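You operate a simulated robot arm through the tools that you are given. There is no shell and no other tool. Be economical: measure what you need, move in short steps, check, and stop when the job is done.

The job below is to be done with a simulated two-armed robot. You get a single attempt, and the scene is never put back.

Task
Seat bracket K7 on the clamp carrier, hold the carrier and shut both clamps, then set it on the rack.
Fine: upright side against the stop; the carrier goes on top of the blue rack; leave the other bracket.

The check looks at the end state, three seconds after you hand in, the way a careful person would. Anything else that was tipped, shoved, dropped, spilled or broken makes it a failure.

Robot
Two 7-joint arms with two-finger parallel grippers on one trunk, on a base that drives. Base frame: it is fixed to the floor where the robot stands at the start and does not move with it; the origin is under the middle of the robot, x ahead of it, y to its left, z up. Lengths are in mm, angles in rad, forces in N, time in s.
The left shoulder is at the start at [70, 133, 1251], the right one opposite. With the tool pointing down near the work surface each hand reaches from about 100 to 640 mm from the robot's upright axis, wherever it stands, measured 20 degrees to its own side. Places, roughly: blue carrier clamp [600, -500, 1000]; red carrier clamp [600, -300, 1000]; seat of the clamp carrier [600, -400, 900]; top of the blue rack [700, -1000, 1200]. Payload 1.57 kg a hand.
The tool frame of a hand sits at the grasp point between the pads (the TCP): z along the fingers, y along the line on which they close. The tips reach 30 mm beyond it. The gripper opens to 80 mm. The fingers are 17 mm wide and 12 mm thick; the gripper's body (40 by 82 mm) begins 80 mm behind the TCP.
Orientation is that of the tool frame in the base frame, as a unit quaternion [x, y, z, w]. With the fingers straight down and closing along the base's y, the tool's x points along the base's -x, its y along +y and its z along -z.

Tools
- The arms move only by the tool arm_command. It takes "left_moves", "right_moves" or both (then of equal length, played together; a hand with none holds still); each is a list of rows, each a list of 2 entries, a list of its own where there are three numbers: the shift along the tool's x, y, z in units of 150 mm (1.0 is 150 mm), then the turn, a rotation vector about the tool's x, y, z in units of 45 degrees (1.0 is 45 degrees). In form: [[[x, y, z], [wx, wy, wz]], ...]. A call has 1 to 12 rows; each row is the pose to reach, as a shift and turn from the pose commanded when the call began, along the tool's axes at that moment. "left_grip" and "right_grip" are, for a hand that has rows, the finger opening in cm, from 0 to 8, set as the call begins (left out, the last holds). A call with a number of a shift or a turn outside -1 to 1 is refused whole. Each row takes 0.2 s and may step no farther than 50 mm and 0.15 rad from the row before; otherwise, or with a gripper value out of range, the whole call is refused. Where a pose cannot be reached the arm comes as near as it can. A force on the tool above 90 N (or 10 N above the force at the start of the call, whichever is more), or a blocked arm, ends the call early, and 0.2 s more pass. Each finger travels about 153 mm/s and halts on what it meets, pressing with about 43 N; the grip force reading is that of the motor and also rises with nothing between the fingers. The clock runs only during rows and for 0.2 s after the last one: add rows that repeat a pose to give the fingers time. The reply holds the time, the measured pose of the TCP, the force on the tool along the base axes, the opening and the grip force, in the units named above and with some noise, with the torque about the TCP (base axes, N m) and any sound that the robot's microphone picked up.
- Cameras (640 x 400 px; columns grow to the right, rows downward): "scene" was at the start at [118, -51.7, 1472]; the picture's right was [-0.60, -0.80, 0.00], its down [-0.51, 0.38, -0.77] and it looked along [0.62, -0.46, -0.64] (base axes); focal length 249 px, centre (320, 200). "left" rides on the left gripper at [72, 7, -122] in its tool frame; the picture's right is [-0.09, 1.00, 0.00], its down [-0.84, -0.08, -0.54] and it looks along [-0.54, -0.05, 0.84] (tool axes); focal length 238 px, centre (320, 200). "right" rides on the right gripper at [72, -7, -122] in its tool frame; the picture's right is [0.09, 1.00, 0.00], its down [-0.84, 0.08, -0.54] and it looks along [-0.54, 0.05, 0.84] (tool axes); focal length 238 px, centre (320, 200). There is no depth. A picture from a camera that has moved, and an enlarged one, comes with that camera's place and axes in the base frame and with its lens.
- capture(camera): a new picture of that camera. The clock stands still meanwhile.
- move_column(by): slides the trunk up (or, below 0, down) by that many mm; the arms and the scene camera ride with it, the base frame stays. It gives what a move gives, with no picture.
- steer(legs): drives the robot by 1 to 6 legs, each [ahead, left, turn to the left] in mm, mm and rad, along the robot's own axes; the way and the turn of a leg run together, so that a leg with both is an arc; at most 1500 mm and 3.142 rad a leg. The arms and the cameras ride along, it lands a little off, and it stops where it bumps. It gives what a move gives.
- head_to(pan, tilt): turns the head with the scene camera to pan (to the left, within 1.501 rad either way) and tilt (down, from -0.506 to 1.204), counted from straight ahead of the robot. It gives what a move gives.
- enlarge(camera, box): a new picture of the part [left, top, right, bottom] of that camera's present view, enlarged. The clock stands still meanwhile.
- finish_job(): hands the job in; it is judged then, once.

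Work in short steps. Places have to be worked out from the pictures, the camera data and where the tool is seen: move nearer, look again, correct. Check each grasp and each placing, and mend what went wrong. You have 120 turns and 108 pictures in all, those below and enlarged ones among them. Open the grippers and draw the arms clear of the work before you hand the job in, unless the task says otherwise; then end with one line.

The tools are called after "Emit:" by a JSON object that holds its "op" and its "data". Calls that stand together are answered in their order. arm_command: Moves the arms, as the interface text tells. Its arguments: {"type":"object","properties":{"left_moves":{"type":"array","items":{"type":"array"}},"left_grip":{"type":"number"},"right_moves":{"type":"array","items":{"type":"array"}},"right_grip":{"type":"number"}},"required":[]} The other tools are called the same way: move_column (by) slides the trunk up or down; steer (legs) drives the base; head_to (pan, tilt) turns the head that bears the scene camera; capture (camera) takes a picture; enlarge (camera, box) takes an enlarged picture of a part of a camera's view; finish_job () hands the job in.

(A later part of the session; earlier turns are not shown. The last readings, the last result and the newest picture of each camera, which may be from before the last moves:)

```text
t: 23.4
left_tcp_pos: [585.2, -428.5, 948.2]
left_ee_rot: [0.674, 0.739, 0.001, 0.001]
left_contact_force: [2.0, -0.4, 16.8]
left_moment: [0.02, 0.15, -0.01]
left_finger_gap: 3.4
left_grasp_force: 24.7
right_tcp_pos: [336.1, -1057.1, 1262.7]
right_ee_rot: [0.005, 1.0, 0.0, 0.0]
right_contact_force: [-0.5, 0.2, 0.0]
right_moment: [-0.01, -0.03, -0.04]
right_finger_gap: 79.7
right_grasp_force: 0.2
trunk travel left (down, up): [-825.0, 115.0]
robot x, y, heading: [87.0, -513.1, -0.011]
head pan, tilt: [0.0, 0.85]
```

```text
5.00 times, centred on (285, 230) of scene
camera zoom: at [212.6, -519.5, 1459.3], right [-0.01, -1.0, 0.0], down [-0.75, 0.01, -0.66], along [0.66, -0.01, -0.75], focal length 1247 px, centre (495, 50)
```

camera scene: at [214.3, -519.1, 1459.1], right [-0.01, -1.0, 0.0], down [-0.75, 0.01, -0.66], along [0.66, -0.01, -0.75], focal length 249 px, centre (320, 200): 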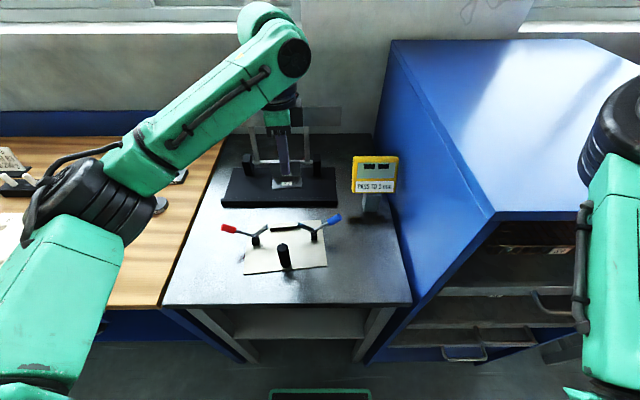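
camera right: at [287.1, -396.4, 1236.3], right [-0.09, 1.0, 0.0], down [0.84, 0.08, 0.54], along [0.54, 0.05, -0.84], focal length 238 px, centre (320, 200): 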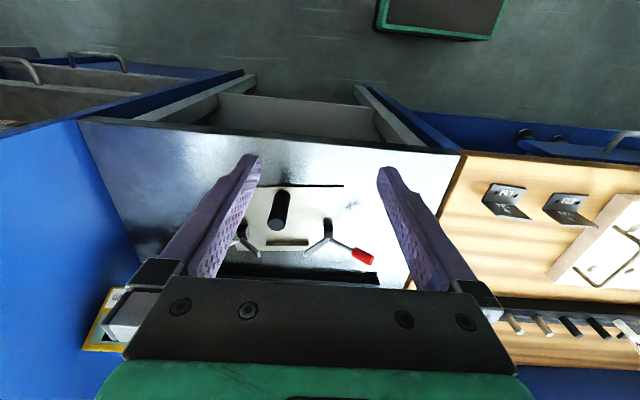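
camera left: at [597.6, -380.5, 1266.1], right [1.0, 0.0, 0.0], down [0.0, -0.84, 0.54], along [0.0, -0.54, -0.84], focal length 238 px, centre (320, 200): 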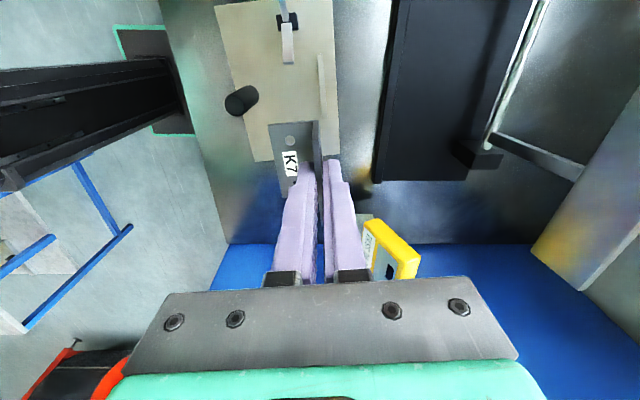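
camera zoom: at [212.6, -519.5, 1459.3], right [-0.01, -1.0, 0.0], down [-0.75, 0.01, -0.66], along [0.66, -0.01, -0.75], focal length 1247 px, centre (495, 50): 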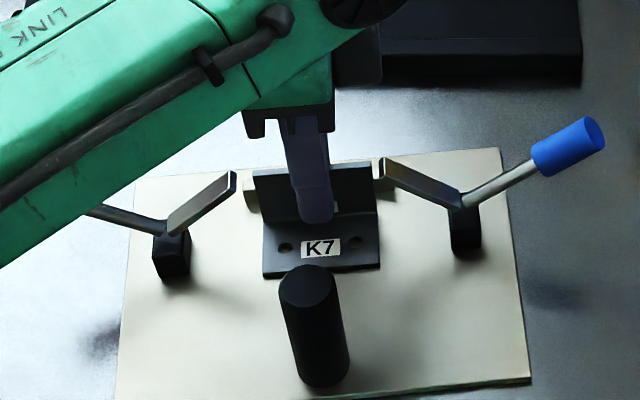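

K7 has touched down (15 N). Its fingertips are close to the stop's height, so I let go, raise the hand 9 mm and regrip higher before sliding it to the stop.

Emit:
{"op": "arm_command", "data": {"left_moves": [[[0, 0, 0], [0, 0, 0]], [[0, 0, 0], [0, 0, 0]], [[0, 0, -0.06], [0, 0, 0]], [[0, 0, -0.06], [0, 0, 0]]], "left_grip": 1.5}}

Emit:
{"op": "arm_command", "data": {"left_moves": [[[0, 0, 0], [0, 0, 0]], [[0, 0, 0], [0, 0, 0]], [[0, 0, 0], [0, 0, 0]]], "left_grip": 0}}

Emit:
{"op": "enlarge", "data": {"camera": "left", "box": [200, 0, 400, 220]}}

```text
t: 24.4
left_tcp_pos: [585.2, -427.5, 956.8]
left_ee_rot: [0.674, 0.739, 0.0, 0.0]
left_contact_force: [-0.5, -0.5, 0.5]
left_moment: [0.0, -0.01, 0.01]
left_finger_gap: 15.0
left_grasp_force: 0.1
right_tcp_pos: [336.7, -1055.6, 1263.4]
right_ee_rot: [0.005, 1.0, 0.0, 0.0]
right_contact_force: [-0.3, 0.9, -0.8]
right_moment: [0.0, -0.01, -0.01]
right_finger_gap: 80.5
right_grasp_force: 0.0
trunk travel left (down, up): [-825.0, 115.0]
robot x, y, heading: [85.9, -515.3, -0.007]
head pan, tilt: [0.0, 0.85]
```

```text
t: 25.2
left_tcp_pos: [586.1, -428.0, 956.4]
left_ee_rot: [0.673, 0.739, -0.001, -0.001]
left_contact_force: [-0.2, 0.1, 0.2]
left_moment: [0.03, 0.03, 0.0]
left_finger_gap: 3.6
left_grasp_force: 23.6
right_tcp_pos: [337.2, -1055.9, 1264.5]
right_ee_rot: [0.004, 1.0, 0.0, -0.001]
right_contact_force: [0.5, 0.5, 0.3]
right_moment: [-0.02, 0.01, 0.03]
right_finger_gap: 79.9
right_grasp_force: 0.1
trunk travel left (down, up): [-825.0, 115.0]
robot x, y, heading: [90.3, -516.1, -0.009]
head pan, tilt: [0.0, 0.85]
```

```text
1.82 times, centred on (300, 110) of left
camera zoom: at [585.3, -357.3, 1078.3], right [1.0, 0.0, 0.0], down [0.0, -0.84, 0.54], along [0.0, -0.54, -0.84], focal length 433 px, centre (356, 364)
```

zoom: 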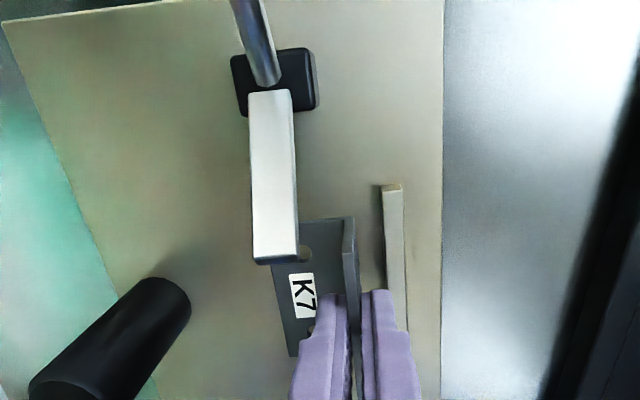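

Regripped. I slide K7 toward the stop 8 mm and then in small increments.

Emit:
{"op": "arm_command", "data": {"left_moves": [[[0, 0.03, 0], [0, 0, 0]], [[0, 0.053, 0], [0, 0, 0]], [[0, 0.053, 0], [0, 0, 0]]]}}

Emit:
{"op": "arm_command", "data": {"left_moves": [[[0, 0.01, 0], [0, 0, 0]], [[0, 0.02, 0], [0, 0, 0]], [[0, 0.02, 0], [0, 0, 0]]]}}

Emit:
{"op": "enlarge", "data": {"camera": "left", "box": [200, 0, 400, 220]}}

```text
t: 26.0
left_tcp_pos: [594.2, -429.6, 957.5]
left_ee_rot: [0.673, 0.739, 0.0, 0.0]
left_contact_force: [-0.6, -0.1, 1.2]
left_moment: [0.02, 0.03, -0.03]
left_finger_gap: 3.6
left_grasp_force: 24.8
right_tcp_pos: [337.5, -1056.4, 1264.4]
right_ee_rot: [0.005, 1.0, 0.0, 0.0]
right_contact_force: [-0.6, -0.3, -0.8]
right_moment: [-0.02, 0.03, -0.02]
right_finger_gap: 79.8
right_grasp_force: 0.1
trunk travel left (down, up): [-825.0, 115.0]
robot x, y, heading: [86.0, -519.5, -0.009]
head pan, tilt: [0.0, 0.85]
```

```text
t: 26.8
left_tcp_pos: [596.4, -428.1, 956.0]
left_ee_rot: [0.673, 0.74, 0.0, 0.001]
left_contact_force: [-1.8, -0.8, 5.6]
left_moment: [0.03, 0.08, 0.03]
left_finger_gap: 3.7
left_grasp_force: 24.5
right_tcp_pos: [336.7, -1056.2, 1264.0]
right_ee_rot: [0.005, 1.0, 0.0, 0.0]
right_contact_force: [0.1, -0.1, -0.7]
right_moment: [0.03, 0.03, -0.01]
right_finger_gap: 80.1
right_grasp_force: 0.0
trunk travel left (down, up): [-825.0, 115.0]
robot x, y, heading: [90.0, -516.0, -0.008]
head pan, tilt: [0.0, 0.85]
```

```text
1.82 times, centred on (300, 110) of left
camera zoom: at [595.5, -356.9, 1078.3], right [1.0, 0.0, 0.0], down [0.0, -0.84, 0.54], along [0.0, -0.54, -0.84], focal length 433 px, centre (356, 364)
```

zoom: 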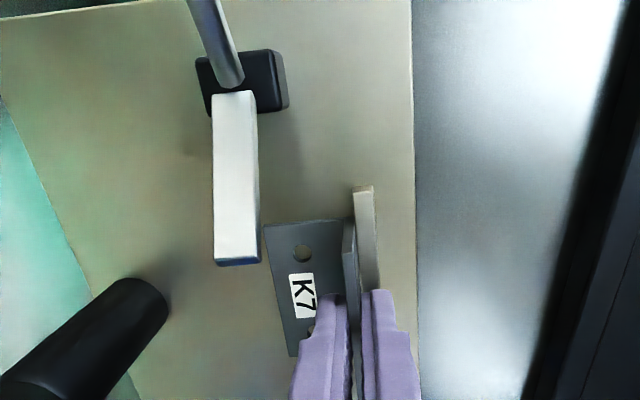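

It is almost touching. I push a few more 1.5 mm steps until a clear reaction shows.

Emit:
{"op": "arm_command", "data": {"left_moves": [[[0, 0.01, 0], [0, 0, 0]], [[0, 0.01, 0], [0, 0, 0]]]}}

Emit:
{"op": "arm_command", "data": {"left_moves": [[[0, 0.01, 0], [0, 0, 0]], [[0, 0.01, 0], [0, 0, 0]]]}}

```text
t: 27.4
left_tcp_pos: [597.0, -428.0, 957.2]
left_ee_rot: [0.673, 0.739, 0.001, 0.002]
left_contact_force: [-3.3, -0.5, 2.3]
left_moment: [0.01, 0.11, 0.02]
left_finger_gap: 3.4
left_grasp_force: 24.1
right_tcp_pos: [337.0, -1056.6, 1263.8]
right_ee_rot: [0.004, 1.0, 0.0, 0.0]
right_contact_force: [0.5, -0.4, -0.3]
right_moment: [-0.01, 0.02, 0.01]
right_finger_gap: 80.0
right_grasp_force: 0.0
trunk travel left (down, up): [-825.0, 115.0]
robot x, y, heading: [89.5, -516.3, -0.005]
head pan, tilt: [0.0, 0.85]
```

```text
t: 28.0
left_tcp_pos: [601.0, -428.0, 955.7]
left_ee_rot: [0.673, 0.74, 0.0, -0.001]
left_contact_force: [-2.2, 0.0, 1.3]
left_moment: [0.07, 0.07, -0.04]
left_finger_gap: 3.4
left_grasp_force: 24.8
right_tcp_pos: [336.0, -1057.2, 1263.3]
right_ee_rot: [0.004, 1.0, 0.0, 0.0]
right_contact_force: [-0.2, 0.5, -0.5]
right_moment: [0.02, -0.02, -0.04]
right_finger_gap: 80.0
right_grasp_force: 0.0
trunk travel left (down, up): [-825.0, 115.0]
robot x, y, heading: [87.6, -514.9, -0.002]
head pan, tilt: [0.0, 0.85]
```

The force stays low, so either K7 still slides or the carrier is being pushed along. I look at both views.

Emit:
{"op": "enlarge", "data": {"camera": "left", "box": [260, 60, 400, 220]}}

Emit:
{"op": "enlarge", "data": {"camera": "scene", "box": [230, 190, 340, 270]}}

```text
2.50 times, centred on (330, 140) of left
camera zoom: at [599.0, -357.1, 1078.3], right [1.0, 0.0, 0.0], down [0.0, -0.84, 0.54], along [0.0, -0.54, -0.84], focal length 596 px, centre (295, 350)
```

zoom: 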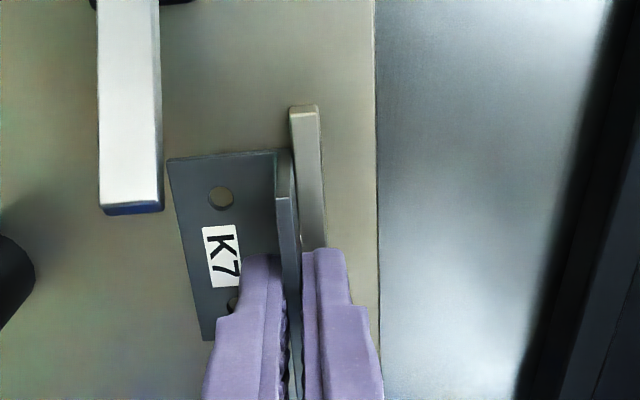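

```text
5.00 times, centred on (285, 230) of scene
camera zoom: at [214.1, -519.1, 1459.1], right [-0.01, -1.0, 0.0], down [-0.75, 0.01, -0.66], along [0.66, -0.01, -0.75], focal length 1247 px, centre (495, 50)
```

zoom: 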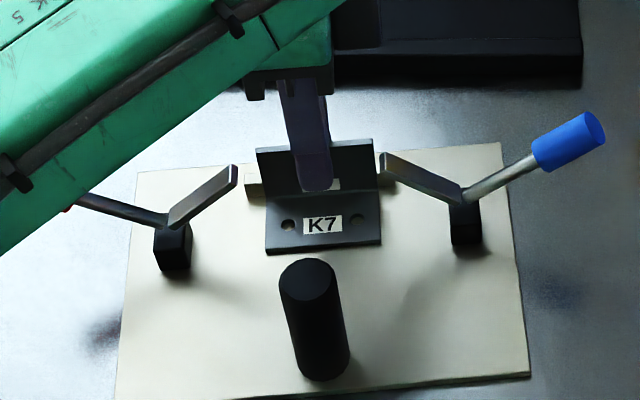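

The carrier moved about 5 mm with the push, so K7's upright is against the stop and parallel to it. I release K7 and raise the hand clear.

Emit:
{"op": "arm_command", "data": {"left_moves": [[[0, 0, 0], [0, 0, 0]], [[0, 0, 0], [0, 0, 0]], [[0, 0, -0.1], [0, 0, 0]], [[0, 0, -0.3], [0, 0, 0]], [[0, 0, -0.6], [0, 0, 0]], [[0, 0, -0.8], [0, 0, 0]], [[0, 0, -0.8], [0, 0, 0]]], "left_grip": 2}}

Emit:
{"op": "enlarge", "data": {"camera": "left", "box": [160, 0, 400, 220]}}

Emit:
{"op": "enlarge", "data": {"camera": "scene", "box": [215, 190, 355, 280]}}

```text
t: 29.6
left_tcp_pos: [602.0, -428.6, 1076.8]
left_ee_rot: [0.673, 0.739, 0.0, 0.0]
left_contact_force: [-0.9, -0.8, -0.5]
left_moment: [-0.02, 0.03, -0.03]
left_finger_gap: 20.0
left_grasp_force: 0.1
right_tcp_pos: [337.6, -1056.9, 1264.8]
right_ee_rot: [0.005, 1.0, 0.0, 0.0]
right_contact_force: [-0.2, -0.5, 0.1]
right_moment: [0.02, -0.04, -0.01]
right_finger_gap: 80.0
right_grasp_force: 0.1
trunk travel left (down, up): [-825.0, 115.0]
robot x, y, heading: [85.3, -518.9, -0.009]
head pan, tilt: [0.0, 0.85]
```

```text
1.82 times, centred on (280, 110) of left
camera zoom: at [600.2, -357.3, 1198.6], right [1.0, 0.0, 0.0], down [0.0, -0.84, 0.54], along [0.0, -0.54, -0.84], focal length 433 px, centre (393, 364)
```

zoom: 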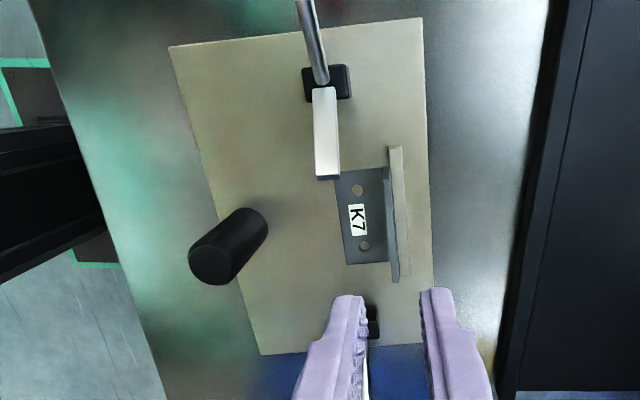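

```text
4.44 times, centred on (285, 235) of scene
camera zoom: at [215.4, -519.1, 1459.0], right [-0.01, -1.0, 0.0], down [-0.75, 0.01, -0.66], along [0.66, -0.01, -0.75], focal length 1109 px, centre (476, 44)
```

zoom: 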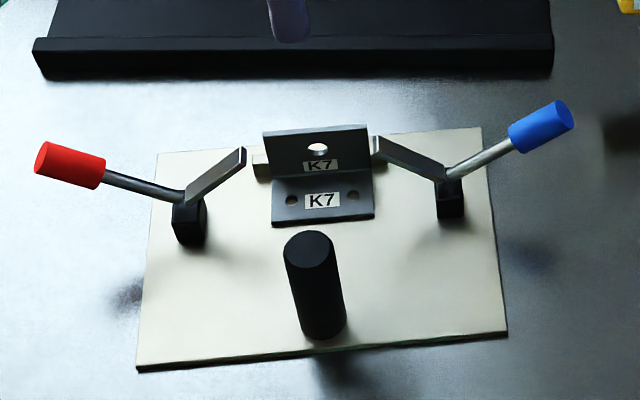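

K7 is seated centred against the stop, and the clamp arms are over the front part of its flange. Next, I move the open left hand over the post to hold the carrier.

Emit:
{"op": "arm_command", "data": {"left_moves": [[[0, -0.3, 0], [0, 0, 0]], [[0, -0.6, 0], [0, 0, 0]], [[0, -0.67, 0], [0, 0, 0]], [[0, -0.67, 0.2], [0, 0, 0]], [[0, -0.67, 0.2], [0, 0, 0]]], "left_grip": 8}}

Emit:
{"op": "capture", "data": {"camera": "left"}}

Emit:
{"op": "enlarge", "data": {"camera": "scene", "box": [215, 170, 355, 280]}}

```text
t: 30.8
left_tcp_pos: [498.9, -436.5, 1045.0]
left_ee_rot: [0.673, 0.74, 0.0, 0.0]
left_contact_force: [-0.1, 0.1, 0.5]
left_moment: [0.01, -0.02, 0.03]
left_finger_gap: 80.1
left_grasp_force: 0.1
right_tcp_pos: [337.0, -1056.7, 1264.1]
right_ee_rot: [0.004, 1.0, -0.001, 0.0]
right_contact_force: [-0.8, -0.2, -0.5]
right_moment: [-0.01, -0.04, -0.02]
right_finger_gap: 79.9
right_grasp_force: 0.0
trunk travel left (down, up): [-825.0, 115.0]
robot x, y, heading: [88.5, -517.4, -0.012]
head pan, tilt: [0.0, 0.85]
```

```text
63 pictures are left
camera left: at [498.1, -365.7, 1166.9], right [1.0, 0.0, 0.0], down [0.0, -0.84, 0.54], along [0.0, -0.54, -0.84], focal length 238 px, centre (320, 200)
```

left: 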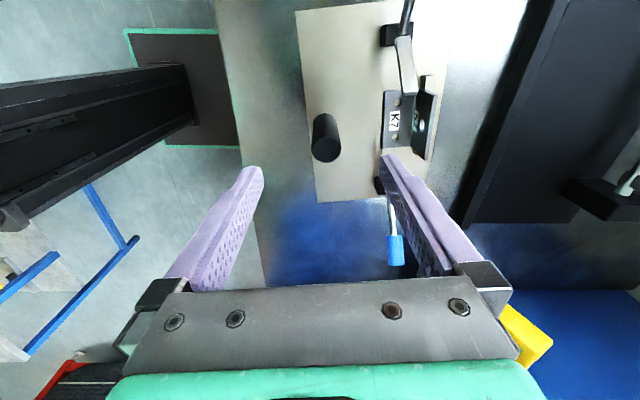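

```text
3.64 times, centred on (285, 225) of scene
camera zoom: at [214.5, -518.9, 1459.1], right [-0.01, -1.0, 0.0], down [-0.75, 0.01, -0.66], along [0.66, -0.01, -0.75], focal length 907 px, centre (447, 109)
```

zoom: 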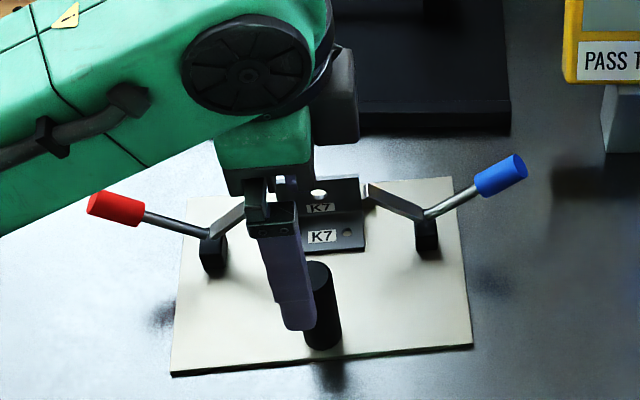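

The post is 4 mm ahead of the finger centre, so I correct that, go down over it and close.

Emit:
{"op": "arm_command", "data": {"left_moves": [[[0, 0.027, 0.15], [0, 0, 0]], [[0, 0.027, 0.4], [0, 0, 0]], [[0, 0.027, 0.63], [0, 0, 0]], [[0, 0.027, 0.63], [0, 0, 0]]]}}

Emit:
{"op": "enlarge", "data": {"camera": "left", "box": [220, 40, 420, 220]}}

```text
t: 31.8
left_tcp_pos: [504.1, -437.4, 950.3]
left_ee_rot: [0.673, 0.74, 0.001, 0.0]
left_contact_force: [-0.9, 0.1, 0.1]
left_moment: [0.03, -0.03, 0.0]
left_finger_gap: 80.1
left_grasp_force: 0.1
right_tcp_pos: [337.1, -1056.4, 1263.4]
right_ee_rot: [0.005, 1.0, -0.001, 0.001]
right_contact_force: [-1.1, 0.2, 0.0]
right_moment: [-0.02, 0.0, -0.01]
right_finger_gap: 80.0
right_grasp_force: 0.0
trunk travel left (down, up): [-825.0, 115.0]
robot x, y, heading: [91.0, -516.9, -0.005]
head pan, tilt: [0.0, 0.85]
```

```text
2.22 times, centred on (320, 130) of left
camera zoom: at [503.2, -366.4, 1072.1], right [1.0, 0.0, 0.0], down [0.0, -0.84, 0.54], along [0.0, -0.54, -0.84], focal length 530 px, centre (320, 356)
```

zoom: 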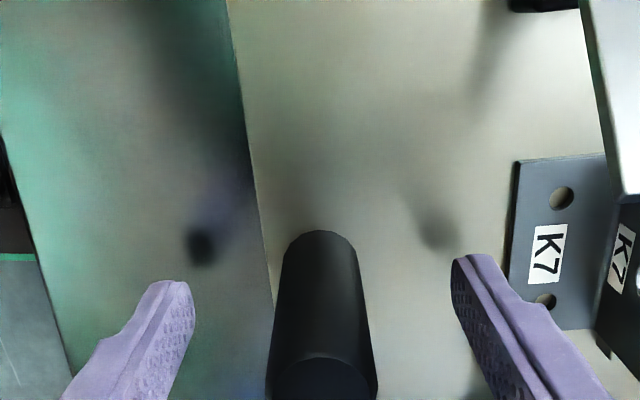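

It is centred to within 1–2 mm. I close on the post.

Emit:
{"op": "arm_command", "data": {"left_moves": [[[0, 0, 0], [0, 0, 0]], [[0, 0, 0], [0, 0, 0]], [[0, 0, 0], [0, 0, 0]]], "left_grip": 0}}

Emit:
{"op": "enlarge", "data": {"camera": "scene", "box": [215, 170, 355, 280]}}

```text
t: 32.6
left_tcp_pos: [503.5, -437.2, 950.9]
left_ee_rot: [0.673, 0.74, 0.0, 0.0]
left_contact_force: [0.1, -0.8, 0.3]
left_moment: [-0.06, 0.23, 0.0]
left_finger_gap: 25.1
left_grasp_force: 36.8
right_tcp_pos: [338.3, -1057.2, 1264.9]
right_ee_rot: [0.005, 1.0, 0.0, 0.0]
right_contact_force: [0.3, 1.9, 0.2]
right_moment: [0.0, 0.0, 0.02]
right_finger_gap: 79.9
right_grasp_force: 0.1
trunk travel left (down, up): [-825.0, 115.0]
robot x, y, heading: [88.3, -520.8, -0.01]
head pan, tilt: [0.0, 0.85]
```

```text
3.64 times, centred on (285, 225) of scene
camera zoom: at [215.0, -519.0, 1459.0], right [-0.01, -1.0, 0.0], down [-0.75, 0.01, -0.66], along [0.66, -0.01, -0.75], focal length 907 px, centre (447, 109)
```

zoom: 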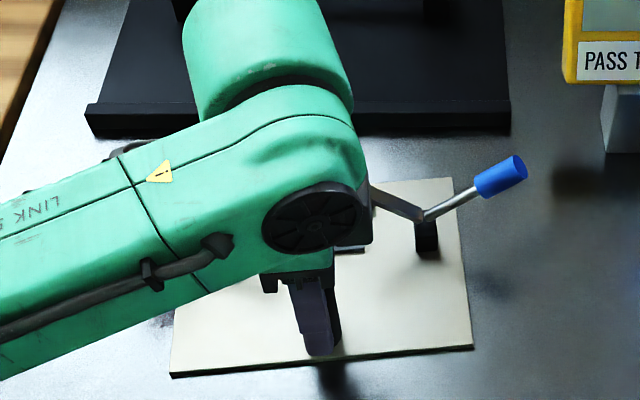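

The post is held (25 mm). I bring the right hand over toward the outside of the blue handle, staying high and in front of the rack at first.

Emit:
{"op": "arm_command", "data": {"right_moves": [[[0, 0.33, 0], [0, 0, 0]], [[0, 0.66, 0], [0, 0, 0]], [[0, 0.99, 0], [0, 0, 0]], [[0, 0.99, 0], [0, 0, 0]]], "right_grip": 0}}

Emit:
{"op": "arm_command", "data": {"right_moves": [[[0, 0.33, 0], [0, 0, 0]], [[0, 0.66, 0], [0, 0, 0]], [[0, 0.99, 0], [0, 0, 0]], [[0, 0.99, 0], [0, 0, 0]]]}}

Emit:
{"op": "capture", "data": {"camera": "scene"}}

```text
t: 33.6
left_tcp_pos: [503.9, -437.7, 950.5]
left_ee_rot: [0.673, 0.74, 0.0, -0.001]
left_contact_force: [1.0, 2.8, 1.5]
left_moment: [-0.62, 0.41, -0.05]
left_finger_gap: 25.0
left_grasp_force: 36.5
right_tcp_pos: [338.6, -907.3, 1261.3]
right_ee_rot: [0.004, 1.0, 0.0, -0.001]
right_contact_force: [0.0, 0.1, -0.5]
right_moment: [0.03, 0.03, -0.03]
right_finger_gap: 0.1
right_grasp_force: 21.7
trunk travel left (down, up): [-825.0, 115.0]
robot x, y, heading: [83.8, -516.0, -0.006]
head pan, tilt: [0.0, 0.85]
```

```text
t: 34.6
left_tcp_pos: [503.4, -437.5, 950.0]
left_ee_rot: [0.673, 0.74, 0.0, 0.0]
left_contact_force: [-3.3, 0.9, 0.6]
left_moment: [-0.07, -0.44, 0.05]
left_finger_gap: 25.4
left_grasp_force: 36.7
right_tcp_pos: [277.5, -871.8, 1249.3]
right_ee_rot: [0.004, 1.0, 0.0, 0.0]
right_contact_force: [0.8, 1.3, 0.4]
right_moment: [0.03, 0.01, 0.01]
right_finger_gap: 0.0
right_grasp_force: 21.3
right hand out of reach, approached as far as the arm can: row 1, 2, 3, 4
trunk travel left (down, up): [-825.0, 115.0]
robot x, y, heading: [85.4, -518.4, -0.01]
head pan, tilt: [0.0, 0.85]
```

```text
59 pictures are left
camera scene: at [214.7, -518.7, 1459.0], right [-0.01, -1.0, 0.0], down [-0.75, 0.01, -0.66], along [0.66, -0.01, -0.75], focal length 249 px, centre (320, 200)
```

scene: 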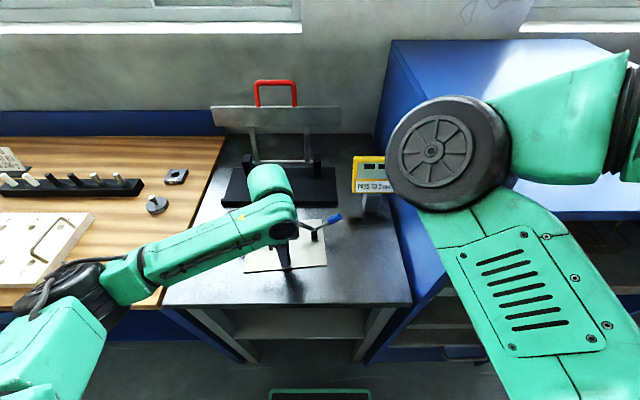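

That pose was too near the shoulder, so I go forward and slightly up before coming inward.

Emit:
{"op": "arm_command", "data": {"right_moves": [[[-0.3, 0, -0.1], [0, 0, 0]], [[-0.6, 0, -0.2], [0, 0, 0]], [[-0.8, 0.2, -0.25], [0, 0, 0]], [[-0.9, 0.45, -0.25], [0, 0, 0]], [[-0.9, 0.7, -0.25], [0, 0, 0]], [[-0.9, 0.7, -0.25], [0, 0, 0]]]}}

Emit:
{"op": "capture", "data": {"camera": "scene"}}

```text
t: 36.0
left_tcp_pos: [504.9, -437.1, 950.6]
left_ee_rot: [0.673, 0.74, 0.0, 0.0]
left_contact_force: [-4.8, -0.6, 3.9]
left_moment: [0.4, -0.46, 0.04]
left_finger_gap: 25.7
left_grasp_force: 36.6
right_tcp_pos: [432.6, -896.3, 1301.6]
right_ee_rot: [0.005, 1.0, 0.0, -0.001]
right_contact_force: [0.2, 1.0, 0.2]
right_moment: [-0.03, 0.07, 0.0]
right_finger_gap: 0.0
right_grasp_force: 20.9
right hand out of reach, approached as far as the arm can: row 1, 2, 3, 4, 5, 6
trunk travel left (down, up): [-825.0, 115.0]
robot x, y, heading: [91.9, -518.2, -0.005]
head pan, tilt: [0.0, 0.85]
```

```text
58 pictures are left
camera scene: at [215.8, -518.8, 1459.0], right [-0.01, -1.0, 0.0], down [-0.75, 0.01, -0.66], along [0.66, -0.01, -0.75], focal length 249 px, centre (320, 200)
```

scene: 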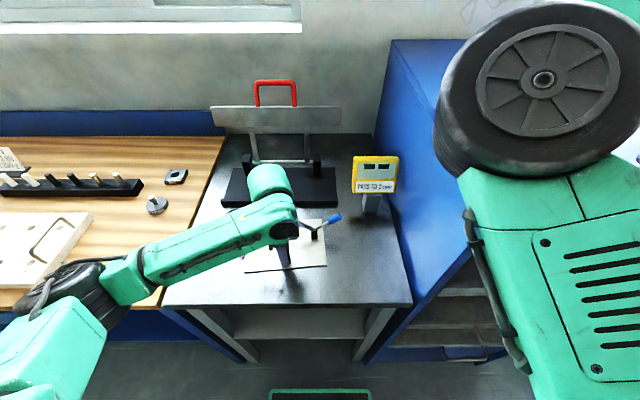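

Inward poses this high are out of reach. I back off to in front of the rack, then go lower and come inward there.

Emit:
{"op": "arm_command", "data": {"right_moves": [[[0.3, 0, 0], [0, 0, 0]], [[0.6, 0, 0], [0, 0, 0]], [[0.6, 0, 0], [0, 0, 0]]]}}

```text
t: 36.8
left_tcp_pos: [503.3, -438.5, 950.7]
left_ee_rot: [0.673, 0.739, 0.001, -0.001]
left_contact_force: [-3.6, 1.8, 1.8]
left_moment: [-0.45, -0.41, -0.02]
left_finger_gap: 25.3
left_grasp_force: 36.8
right_tcp_pos: [342.2, -898.3, 1300.7]
right_ee_rot: [0.005, 1.0, 0.0, 0.0]
right_contact_force: [-0.6, 0.0, 0.3]
right_moment: [0.01, 0.0, -0.04]
right_finger_gap: 0.0
right_grasp_force: 21.7
right hand out of reach, approached as far as the arm can: row 1
trunk travel left (down, up): [-825.0, 115.0]
robot x, y, heading: [86.7, -513.4, -0.008]
head pan, tilt: [0.0, 0.85]
```

The commanded pose follows the actual one. Now I go down 150 mm in front of the rack.

Emit:
{"op": "arm_command", "data": {"right_moves": [[[0.03, 0, 0.3], [0, 0, 0]], [[0.05, 0, 0.6], [0, 0, 0]], [[0.05, 0, 0.9], [0, 0, 0]], [[0.05, 0, 1.0], [0, 0, 0]], [[0.05, 0, 1.0], [0, 0, 0]]]}}

Emit:
{"op": "arm_command", "data": {"right_moves": [[[0, 0.3, 0], [0, 0, 0]], [[0, 0.6, 0], [0, 0, 0]], [[0, 0.9, 0], [0, 0, 0]], [[0, 0.9, 0], [0, 0, 0]]]}}

Emit:
{"op": "capture", "data": {"camera": "scene"}}

```text
t: 38.0
left_tcp_pos: [503.5, -437.5, 951.0]
left_ee_rot: [0.673, 0.74, 0.0, -0.001]
left_contact_force: [0.1, 0.8, 1.7]
left_moment: [0.1, 0.54, -0.01]
left_finger_gap: 25.4
left_grasp_force: 37.0
right_tcp_pos: [335.3, -900.3, 1150.3]
right_ee_rot: [0.004, 1.0, 0.0, 0.0]
right_contact_force: [0.1, -0.6, -0.9]
right_moment: [0.01, 0.0, 0.0]
right_finger_gap: 0.0
right_grasp_force: 21.0
trunk travel left (down, up): [-825.0, 115.0]
robot x, y, heading: [86.0, -517.1, -0.013]
head pan, tilt: [0.0, 0.85]
```

```text
t: 39.0
left_tcp_pos: [504.0, -438.0, 949.3]
left_ee_rot: [0.673, 0.74, 0.0, 0.0]
left_contact_force: [-0.4, 0.0, 3.5]
left_moment: [-0.08, 0.48, 0.01]
left_finger_gap: 25.4
left_grasp_force: 36.6
right_tcp_pos: [314.6, -891.6, 1169.1]
right_ee_rot: [0.004, 1.0, 0.0, -0.001]
right_contact_force: [0.3, -1.2, -0.5]
right_moment: [0.0, 0.06, -0.02]
right_finger_gap: 0.1
right_grasp_force: 21.1
right hand out of reach, approached as far as the arm can: row 1, 2, 3, 4
trunk travel left (down, up): [-825.0, 115.0]
robot x, y, heading: [86.6, -518.1, -0.009]
head pan, tilt: [0.0, 0.85]
```

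```text
57 pictures are left
camera scene: at [214.9, -519.0, 1459.0], right [-0.01, -1.0, 0.0], down [-0.75, 0.01, -0.66], along [0.66, -0.01, -0.75], focal length 249 px, centre (320, 200)
```

scene: 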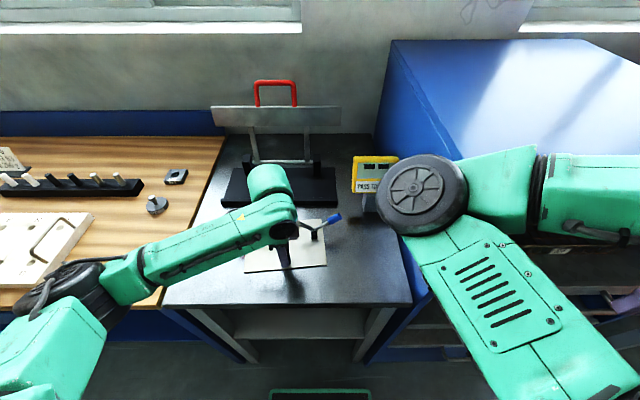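

The arm is folded to its limit there. I go up again, forward over the rack at z 1300, and then inward with the arm extended.

Emit:
{"op": "arm_command", "data": {"right_moves": [[[-0.05, -0.05, -0.3], [0, 0, 0]], [[-0.1, -0.05, -0.6], [0, 0, 0]], [[-0.1, -0.05, -0.9], [0, 0, 0]], [[-0.4, -0.05, -0.98], [0, 0, 0]], [[-0.7, -0.05, -0.98], [0, 0, 0]], [[-1.0, -0.05, -0.98], [0, 0, 0]], [[-1.0, -0.05, -0.98], [0, 0, 0]]]}}

Emit:
{"op": "arm_command", "data": {"right_moves": [[[-0.3, 0.1, 0], [0, 0, 0]], [[-0.6, 0.2, 0], [0, 0, 0]], [[-0.85, 0.35, 0], [0, 0, 0]], [[-0.95, 0.65, 0], [0, 0, 0]], [[-0.95, 0.95, 0], [0, 0, 0]], [[-0.95, 0.95, 0], [0, 0, 0]]]}}

Emit:
{"op": "capture", "data": {"camera": "scene"}}

```text
t: 40.6
left_tcp_pos: [505.4, -438.1, 950.8]
left_ee_rot: [0.673, 0.739, 0.0, 0.0]
left_contact_force: [1.7, 0.1, 0.4]
left_moment: [-0.01, 0.15, 0.01]
left_finger_gap: 25.4
left_grasp_force: 37.1
right_tcp_pos: [461.8, -896.6, 1312.4]
right_ee_rot: [0.005, 1.0, 0.0, 0.0]
right_contact_force: [-0.2, -0.5, 0.0]
right_moment: [0.01, 0.0, 0.03]
right_finger_gap: 0.1
right_grasp_force: 21.7
right hand out of reach, approached as far as the arm can: row 4
trunk travel left (down, up): [-825.0, 115.0]
robot x, y, heading: [87.9, -516.5, -0.012]
head pan, tilt: [0.0, 0.85]
```

```text
t: 42.0
left_tcp_pos: [503.6, -436.7, 949.9]
left_ee_rot: [0.673, 0.74, -0.001, 0.0]
left_contact_force: [-0.7, 2.8, 3.1]
left_moment: [-0.55, 0.48, -0.04]
left_finger_gap: 25.4
left_grasp_force: 36.8
right_tcp_pos: [604.5, -754.4, 1311.2]
right_ee_rot: [0.004, 1.0, 0.0, 0.0]
right_contact_force: [-0.2, 0.2, 0.5]
right_moment: [-0.01, 0.01, 0.02]
right_finger_gap: 0.2
right_grasp_force: 21.7
trunk travel left (down, up): [-825.0, 115.0]
robot x, y, heading: [82.6, -514.6, -0.011]
head pan, tilt: [0.0, 0.85]
```

```text
56 pictures are left
camera scene: at [215.0, -518.5, 1459.0], right [-0.01, -1.0, 0.0], down [-0.75, 0.01, -0.66], along [0.66, -0.01, -0.75], focal length 249 px, centre (320, 200)
```

scene: 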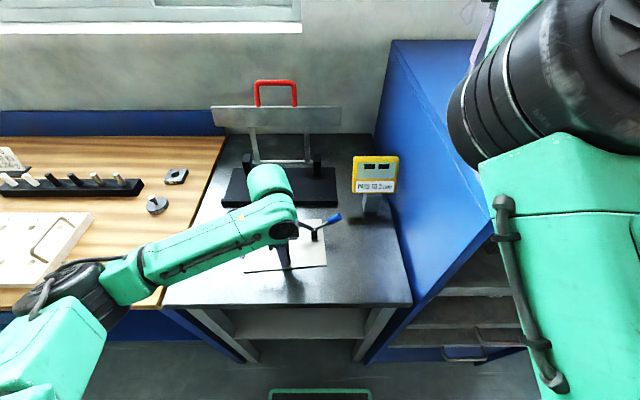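

Reachable now. I move inward to above the outside of the blue handle, about (582, -607).

Emit:
{"op": "arm_command", "data": {"right_moves": [[[0.05, 0.3, 0], [0, 0, 0]], [[0.1, 0.6, 0], [0, 0, 0]], [[0.15, 0.9, 0], [0, 0, 0]], [[0.15, 0.98, 0], [0, 0, 0]], [[0.15, 0.98, 0], [0, 0, 0]]]}}

Emit:
{"op": "capture", "data": {"camera": "scene"}}

Emit:
{"op": "capture", "data": {"camera": "right"}}

```text
t: 43.2
left_tcp_pos: [504.3, -437.3, 950.4]
left_ee_rot: [0.673, 0.74, 0.0, 0.0]
left_contact_force: [-0.3, -1.0, -0.2]
left_moment: [-0.11, 0.42, -0.04]
left_finger_gap: 25.3
left_grasp_force: 37.1
right_tcp_pos: [585.6, -618.0, 1319.9]
right_ee_rot: [0.011, 1.0, 0.014, 0.002]
right_contact_force: [-0.8, 0.5, -0.2]
right_moment: [-0.01, -0.01, 0.01]
right_finger_gap: 0.0
right_grasp_force: 21.9
right hand out of reach, approached as far as the arm can: row 4, 5
trunk travel left (down, up): [-825.0, 115.0]
robot x, y, heading: [87.0, -516.4, -0.011]
head pan, tilt: [0.0, 0.85]
```

```text
55 pictures are left
camera scene: at [214.9, -518.9, 1459.0], right [-0.01, -1.0, 0.0], down [-0.75, 0.01, -0.66], along [0.66, -0.01, -0.75], focal length 249 px, centre (320, 200)
```

scene: 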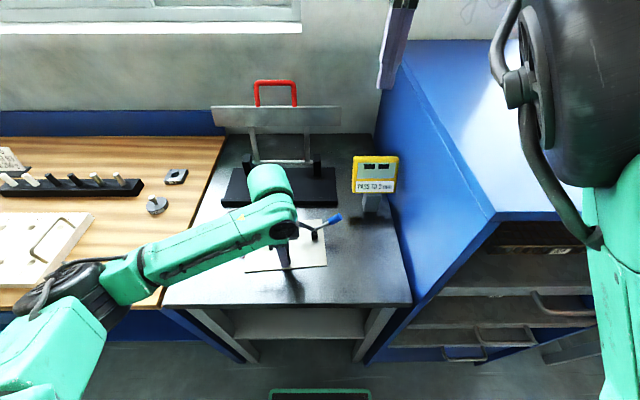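

```text
54 pictures are left
camera right: at [513.0, -626.7, 1440.7], right [-0.07, 1.0, 0.03], down [0.84, 0.04, 0.55], along [0.55, 0.06, -0.84], focal length 238 px, centre (320, 200)
```

right: 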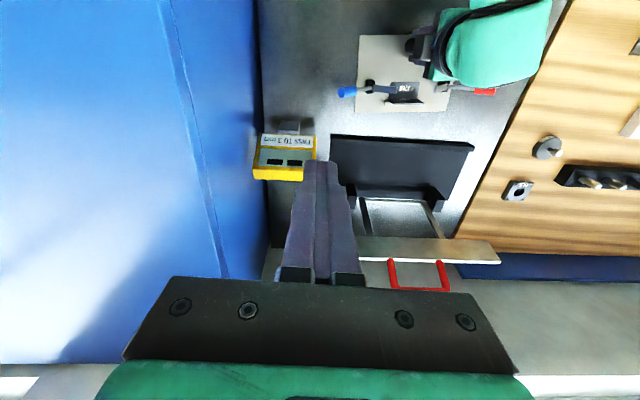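

The right hand is above the handle zone; the gauge starts at about x 640, so there's clearance. I descend 150 mm, correcting the slight tilt.

Emit:
{"op": "arm_command", "data": {"right_moves": [[[0, 0, 0.3], [0.036, 0, 0]], [[0.03, 0.04, 0.6], [0.036, 0, 0]], [[0.04, 0.07, 0.9], [0.036, 0, 0]], [[0.04, 0.07, 1.0], [0.036, 0, 0]], [[0.04, 0.07, 1.0], [0.036, 0, 0]]]}}

Emit:
{"op": "capture", "data": {"camera": "scene"}}

Emit:
{"op": "capture", "data": {"camera": "right"}}

```text
t: 44.4
left_tcp_pos: [504.5, -437.4, 950.3]
left_ee_rot: [0.673, 0.739, -0.001, 0.0]
left_contact_force: [0.1, 0.4, 2.5]
left_moment: [-0.06, 0.53, 0.01]
left_finger_gap: 25.7
left_grasp_force: 36.8
right_tcp_pos: [645.4, -613.3, 1186.7]
right_ee_rot: [0.006, 1.0, -0.013, -0.001]
right_contact_force: [0.2, -0.6, 0.3]
right_moment: [0.0, 0.01, 0.02]
right_finger_gap: 0.0
right_grasp_force: 21.5
right hand out of reach, approached as far as the arm can: row 1, 2, 3, 4, 5
trunk travel left (down, up): [-825.0, 115.0]
robot x, y, heading: [87.8, -515.0, -0.008]
head pan, tilt: [0.0, 0.85]
```

```text
53 pictures are left
camera scene: at [215.2, -518.9, 1459.0], right [-0.01, -1.0, 0.0], down [-0.75, 0.01, -0.66], along [0.66, -0.01, -0.75], focal length 249 px, centre (320, 200)
```

scene: 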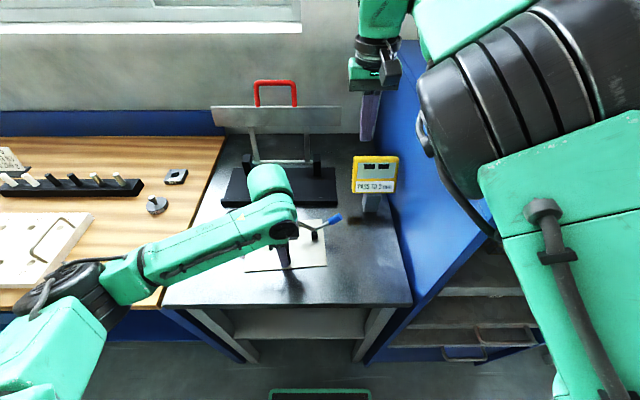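

```text
52 pictures are left
camera right: at [573.4, -616.2, 1308.5], right [-0.08, 1.0, -0.03], down [0.84, 0.08, 0.54], along [0.54, 0.02, -0.84], focal length 238 px, centre (320, 200)
```

right: 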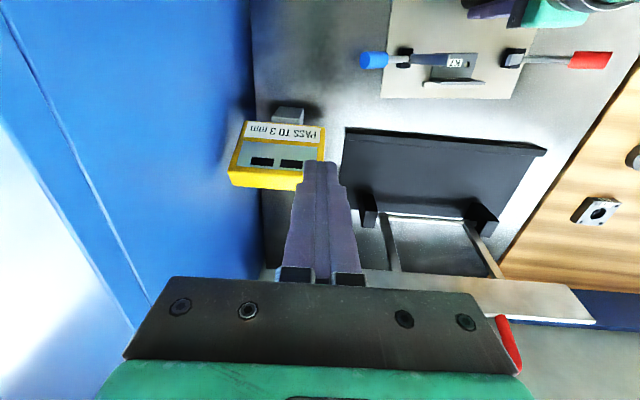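

The arm seems to be near a wrist limit in this tool yaw. I turn the right tool -45° about its axis, mirroring the left arm, while staying high.

Emit:
{"op": "arm_command", "data": {"right_moves": [[[0, 0, -0.1], [0, 0, -0.18]], [[0, 0, -0.1], [0, 0, -0.36]], [[0, 0, -0.1], [0, 0, -0.54]], [[0, 0, -0.1], [0, 0, -0.72]], [[0, 0, -0.1], [0, 0, -0.9]], [[0, 0, -0.1], [0, 0, -1.0]], [[0.2, 0, -0.1], [0, 0, -1.0]], [[0.4, 0, -0.1], [0, 0, -1.0]], [[0.4, 0, -0.1], [0, 0, -1.0]]]}}

Emit:
{"op": "capture", "data": {"camera": "scene"}}

```text
t: 46.4
left_tcp_pos: [503.9, -437.7, 950.0]
left_ee_rot: [0.673, 0.739, 0.0, 0.0]
left_contact_force: [-3.4, 0.1, 0.6]
left_moment: [0.04, -0.4, 0.05]
left_finger_gap: 25.4
left_grasp_force: 36.7
right_tcp_pos: [631.2, -632.7, 1214.0]
right_ee_rot: [-0.372, 0.928, -0.005, -0.01]
right_contact_force: [0.3, -0.2, 0.0]
right_moment: [-0.02, 0.02, -0.02]
right_finger_gap: 0.0
right_grasp_force: 21.5
right hand out of reach, approached as far as the arm can: row 7, 8, 9
trunk travel left (down, up): [-825.0, 115.0]
robot x, y, heading: [87.0, -520.6, -0.009]
head pan, tilt: [0.0, 0.85]
```

```text
51 pictures are left
camera scene: at [215.1, -519.0, 1459.0], right [-0.01, -1.0, 0.0], down [-0.75, 0.01, -0.66], along [0.66, -0.01, -0.75], focal length 249 px, centre (320, 200)
```

scene: 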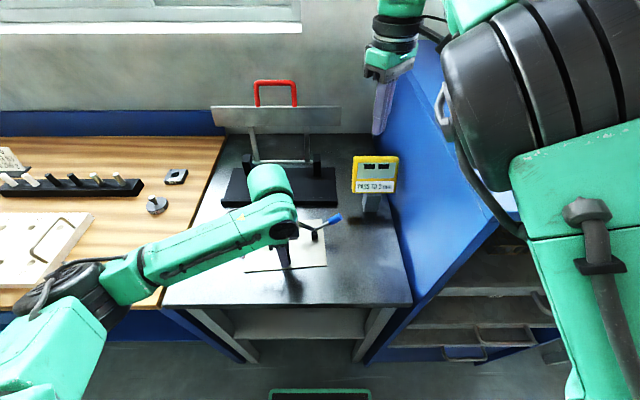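

The right arm's present elbow posture blocks this pose. I'll release the post, back the robot off to free floor, find a good right-arm posture there, and drive in again. First the left hand lets go and rises.

Emit:
{"op": "arm_command", "data": {"left_moves": [[[0, 0, 0], [0, 0, 0]], [[0, 0, 0], [0, 0, 0]], [[0, 0, -0.2], [0, 0, 0]], [[0, 0, -0.5], [0, 0, 0]], [[0, 0, -0.8], [0, 0, 0]], [[0, 0, -1.0], [0, 0, 0]], [[0, 0, -1.0], [0, 0, 0]]], "left_grip": 8}}

Emit:
{"op": "enlarge", "data": {"camera": "scene", "box": [215, 170, 355, 280]}}

Emit:
{"op": "steer", "data": {"legs": [[-500, 0, 0]]}}

```text
t: 48.0
left_tcp_pos: [503.9, -435.4, 1100.6]
left_ee_rot: [0.673, 0.739, 0.0, 0.0]
left_contact_force: [-0.1, -0.2, -0.2]
left_moment: [-0.02, 0.0, 0.0]
left_finger_gap: 79.9
left_grasp_force: 0.1
right_tcp_pos: [631.2, -633.1, 1217.6]
right_ee_rot: [-0.371, 0.928, -0.004, -0.005]
right_contact_force: [-0.2, 0.2, 0.8]
right_moment: [-0.01, -0.03, 0.0]
right_finger_gap: 0.1
right_grasp_force: 21.5
trunk travel left (down, up): [-825.0, 115.0]
robot x, y, heading: [87.2, -517.3, -0.011]
head pan, tilt: [0.0, 0.85]
```

```text
3.64 times, centred on (285, 225) of scene
camera zoom: at [215.4, -519.0, 1459.0], right [-0.01, -1.0, 0.0], down [-0.75, 0.01, -0.66], along [0.66, -0.01, -0.75], focal length 907 px, centre (447, 109)
```

zoom: 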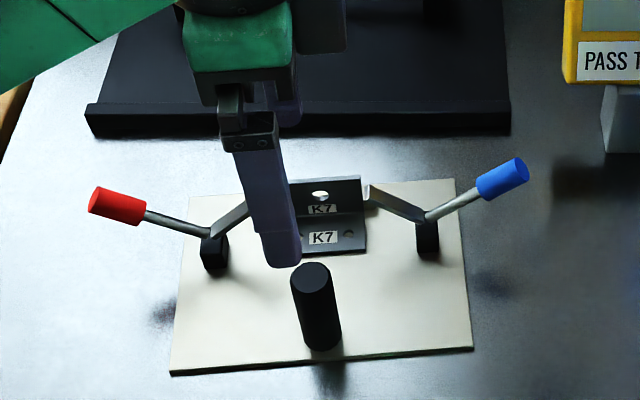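

```text
t: 50.9
left_tcp_pos: [8.8, -433.4, 1100.3]
left_ee_rot: [0.676, 0.737, -0.001, 0.0]
left_contact_force: [0.7, -0.1, -0.2]
left_moment: [-0.03, 0.03, 0.0]
left_finger_gap: 79.8
left_grasp_force: 0.1
right_tcp_pos: [134.9, -629.8, 1216.4]
right_ee_rot: [-0.369, 0.929, -0.005, -0.004]
right_contact_force: [0.5, -1.2, -0.3]
right_moment: [0.01, -0.02, 0.04]
right_finger_gap: 0.1
right_grasp_force: 21.8
trunk travel left (down, up): [-825.0, 115.0]
robot x, y, heading: [-411.6, -512.2, -0.015]
head pan, tilt: [0.0, 0.85]
```

The carrier is undisturbed and there is free floor around me. I lower the right hand in open air, slightly outward, to change its posture.

Emit:
{"op": "arm_command", "data": {"right_moves": [[[0, -0.1, 0.25], [0, 0, 0]], [[0, -0.2, 0.5], [0, 0, 0]], [[0, -0.3, 0.75], [0, 0, 0]], [[0, -0.4, 1.0], [0, 0, 0]], [[0, -0.4, 1.0], [0, 0, 0]]]}}

Emit:
{"op": "arm_command", "data": {"right_moves": [[[0, 0, 0.25], [0, 0, 0]], [[0, 0, 0.5], [0, 0, 0]], [[0, 0, 0.75], [0, 0, 0]], [[0, 0, 1.0], [0, 0, 0]], [[0, 0, 1.0], [0, 0, 0]]]}}

Emit:
{"op": "capture", "data": {"camera": "scene"}}

```text
t: 52.1
left_tcp_pos: [6.6, -431.6, 1100.6]
left_ee_rot: [0.676, 0.737, 0.0, 0.0]
left_contact_force: [0.1, -0.1, 0.0]
left_moment: [-0.04, -0.03, 0.0]
left_finger_gap: 79.9
left_grasp_force: 0.0
right_tcp_pos: [174.4, -675.9, 1069.0]
right_ee_rot: [-0.369, 0.929, -0.005, -0.004]
right_contact_force: [-0.5, -0.9, -1.2]
right_moment: [-0.02, -0.01, -0.01]
right_finger_gap: 0.0
right_grasp_force: 21.0
trunk travel left (down, up): [-825.0, 115.0]
robot x, y, heading: [-410.3, -513.1, -0.017]
head pan, tilt: [0.0, 0.85]
```

```text
t: 53.3
left_tcp_pos: [6.9, -432.9, 1100.7]
left_ee_rot: [0.676, 0.737, 0.0, 0.0]
left_contact_force: [-0.4, -0.4, 0.4]
left_moment: [-0.03, 0.0, -0.01]
left_finger_gap: 80.0
left_grasp_force: 0.0
right_tcp_pos: [173.4, -679.7, 917.8]
right_ee_rot: [-0.368, 0.93, -0.005, -0.003]
right_contact_force: [0.0, 0.7, -0.2]
right_moment: [0.03, 0.0, 0.01]
right_finger_gap: 0.0
right_grasp_force: 20.8
trunk travel left (down, up): [-825.0, 115.0]
robot x, y, heading: [-409.6, -509.9, -0.018]
head pan, tilt: [0.0, 0.85]
```

```text
49 pictures are left
camera scene: at [-282.2, -513.8, 1459.0], right [-0.02, -1.0, 0.0], down [-0.75, 0.01, -0.66], along [0.66, -0.01, -0.75], focal length 249 px, centre (320, 200)
```

scene: 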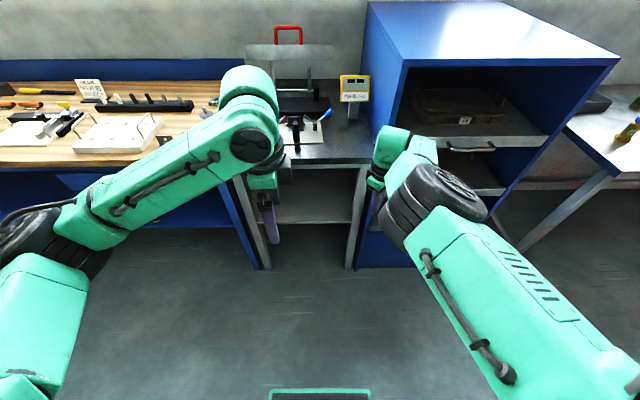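

A good elbow-out posture. I test here the poses the push will need: yaw back to 0, rel (493, -160, 985), and then inward.

Emit:
{"op": "arm_command", "data": {"right_moves": [[[0.07, 0.08, -0.08], [0, 0, 0.18]], [[0.14, 0.16, -0.16], [0, 0, 0.36]], [[0.21, 0.24, -0.24], [0, 0, 0.54]], [[0.28, 0.32, -0.32], [0, 0, 0.72]], [[0.35, 0.4, -0.4], [0, 0, 0.9]], [[0.4, 0.45, -0.447], [0, 0, 1.0]], [[0.4, 0.45, -0.447], [0, 0, 1.0]]]}}

Emit:
{"op": "arm_command", "data": {"right_moves": [[[0, 0.25, 0], [0, 0, 0]], [[0, 0.5, 0], [0, 0, 0]], [[0, 0.75, 0], [0, 0, 0]], [[0, 0.75, 0], [0, 0, 0]]]}}

Emit:
{"op": "capture", "data": {"camera": "scene"}}

```text
t: 54.9
left_tcp_pos: [8.6, -432.7, 1100.5]
left_ee_rot: [0.676, 0.737, 0.0, -0.001]
left_contact_force: [-0.6, 0.9, 1.1]
left_moment: [0.0, 0.01, -0.02]
left_finger_gap: 80.1
left_grasp_force: 0.1
right_tcp_pos: [123.3, -699.5, 985.0]
right_ee_rot: [0.017, 1.0, -0.006, -0.003]
right_contact_force: [-0.4, 0.8, -0.2]
right_moment: [0.01, -0.04, 0.0]
right_finger_gap: 0.0
right_grasp_force: 21.5
right hand out of reach, approached as far as the arm can: row 3, 4, 5, 6, 7
trunk travel left (down, up): [-825.0, 115.0]
robot x, y, heading: [-410.3, -510.1, -0.019]
head pan, tilt: [0.0, 0.85]
```

```text
t: 55.9
left_tcp_pos: [6.4, -432.5, 1101.4]
left_ee_rot: [0.675, 0.738, 0.0, 0.0]
left_contact_force: [0.0, 0.4, -1.4]
left_moment: [0.02, -0.03, 0.01]
left_finger_gap: 79.8
left_grasp_force: 0.1
right_tcp_pos: [165.7, -601.8, 979.7]
right_ee_rot: [0.016, 1.0, -0.006, -0.003]
right_contact_force: [0.1, -1.1, 0.1]
right_moment: [0.01, -0.06, -0.01]
right_finger_gap: 0.0
right_grasp_force: 21.3
right hand out of reach, approached as far as the arm can: row 1, 2, 3, 4
trunk travel left (down, up): [-825.0, 115.0]
robot x, y, heading: [-406.0, -508.6, -0.015]
head pan, tilt: [0.0, 0.85]
```

```text
48 pictures are left
camera scene: at [-282.3, -514.7, 1459.0], right [-0.02, -1.0, 0.0], down [-0.75, 0.01, -0.66], along [0.66, -0.01, -0.75], focal length 249 px, centre (320, 200)
```

scene: 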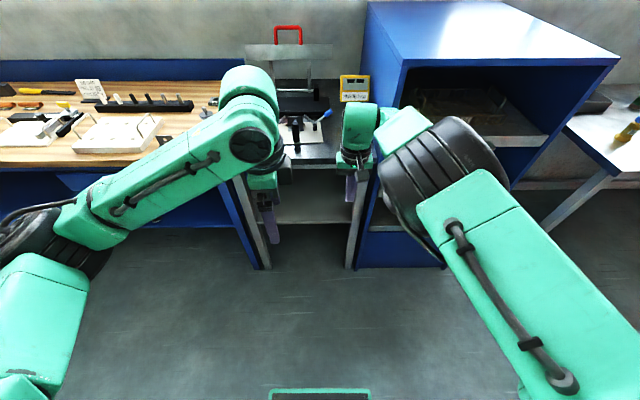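

This posture has an inner limit of about 510 mm from the shoulder, so standing farther back solves it. I test the push's end pose at rel (593, -40) here.

Emit:
{"op": "arm_command", "data": {"right_moves": [[[-0.13, 0.1, -0.03], [0, 0, 0]], [[-0.13, 0.34, -0.03], [0, 0, 0]], [[-0.13, 0.34, -0.03], [0, 0, 0]]]}}

Emit:
{"op": "arm_command", "data": {"right_moves": [[[0, -0.3, 0], [0, 0, 0]], [[0, -0.6, 0], [0, 0, 0]], [[0, -0.85, 0], [0, 0, 0]], [[0, -0.85, 0], [0, 0, 0]]]}}

```text
t: 56.7
left_tcp_pos: [7.2, -433.2, 1099.8]
left_ee_rot: [0.676, 0.737, 0.0, 0.0]
left_contact_force: [-0.3, 0.0, 0.1]
left_moment: [0.03, -0.05, 0.0]
left_finger_gap: 80.0
left_grasp_force: 0.2
right_tcp_pos: [176.2, -598.5, 984.3]
right_ee_rot: [0.013, 1.0, -0.002, 0.0]
right_contact_force: [0.4, -0.4, -0.4]
right_moment: [0.01, -0.03, 0.0]
right_finger_gap: 0.0
right_grasp_force: 21.0
right hand out of reach, approached as far as the arm can: row 1, 2, 3
trunk travel left (down, up): [-825.0, 115.0]
robot x, y, heading: [-407.1, -513.6, -0.018]
head pan, tilt: [0.0, 0.85]
```

```text
t: 57.7
left_tcp_pos: [6.9, -432.2, 1101.1]
left_ee_rot: [0.675, 0.738, -0.001, 0.0]
left_contact_force: [-1.2, -0.7, 0.5]
left_moment: [0.01, 0.02, -0.02]
left_finger_gap: 80.2
left_grasp_force: 0.1
right_tcp_pos: [172.2, -726.4, 987.5]
right_ee_rot: [0.015, 1.0, -0.006, -0.001]
right_contact_force: [-0.5, 0.6, -0.1]
right_moment: [0.01, 0.0, -0.04]
right_finger_gap: 0.0
right_grasp_force: 21.9
trunk travel left (down, up): [-825.0, 115.0]
robot x, y, heading: [-409.9, -511.0, -0.014]
head pan, tilt: [0.0, 0.85]
```

The yaw also limits how far inward the hand goes. I test with the tool turned -90°, the mirror of the left hand.

Emit:
{"op": "arm_command", "data": {"right_moves": [[[0, 0, 0], [0, 0, -0.18]], [[0, 0, 0], [0, 0, -0.36]], [[0, 0, 0], [0, 0, -0.54]], [[0, 0, 0], [0, 0, -0.72]], [[0, 0, 0], [0, 0, -0.9]], [[0, 0, 0], [0, 0, -1.0]]]}}

Emit:
{"op": "arm_command", "data": {"right_moves": [[[0, 0, 0], [0, 0, -0.18]], [[0, 0, 0], [0, 0, -0.36]], [[0, 0, 0], [0, 0, -0.54]], [[0, 0, 0], [0, 0, -0.72]], [[0, 0, 0], [0, 0, -0.9]], [[0, 0, 0], [0, 0, -1.04]]]}}

Emit:
{"op": "arm_command", "data": {"right_moves": [[[-0.3, 0, 0], [0, 0, 0]], [[-0.6, 0, 0], [0, 0, 0]], [[-0.9, 0, 0], [0, 0, 0]], [[-1.0, 0.1, 0], [0, 0, 0]], [[-1.0, 0.4, 0], [0, 0, 0]], [[-1.0, 0.4, 0], [0, 0, 0]]]}}

```text
t: 59.1
left_tcp_pos: [8.5, -432.4, 1100.6]
left_ee_rot: [0.676, 0.737, 0.0, 0.0]
left_contact_force: [0.1, 0.8, -0.5]
left_moment: [0.01, -0.01, 0.0]
left_finger_gap: 79.8
left_grasp_force: 0.0
right_tcp_pos: [172.5, -727.7, 984.3]
right_ee_rot: [-0.37, 0.929, -0.005, -0.004]
right_contact_force: [-0.5, -0.1, 0.0]
right_moment: [0.0, -0.02, 0.01]
right_finger_gap: 0.0
right_grasp_force: 21.6
trunk travel left (down, up): [-825.0, 115.0]
robot x, y, heading: [-407.7, -511.6, -0.018]
head pan, tilt: [0.0, 0.85]
```

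```text
refused: -1.04 is not a number from -1 to 1
```

```text
t: 60.5
left_tcp_pos: [6.2, -432.0, 1100.8]
left_ee_rot: [0.676, 0.737, 0.0, 0.001]
left_contact_force: [0.0, -0.5, 0.2]
left_moment: [-0.03, -0.03, 0.01]
left_finger_gap: 79.7
left_grasp_force: 0.1
right_tcp_pos: [193.2, -606.7, 1002.3]
right_ee_rot: [-0.368, 0.93, -0.007, -0.003]
right_contact_force: [-0.2, 0.5, -0.1]
right_moment: [-0.04, 0.01, 0.03]
right_finger_gap: 0.0
right_grasp_force: 21.0
right hand out of reach, approached as far as the arm can: row 1, 2, 3, 4, 5, 6
trunk travel left (down, up): [-825.0, 115.0]
robot x, y, heading: [-409.1, -510.0, -0.013]
head pan, tilt: [0.0, 0.85]
```

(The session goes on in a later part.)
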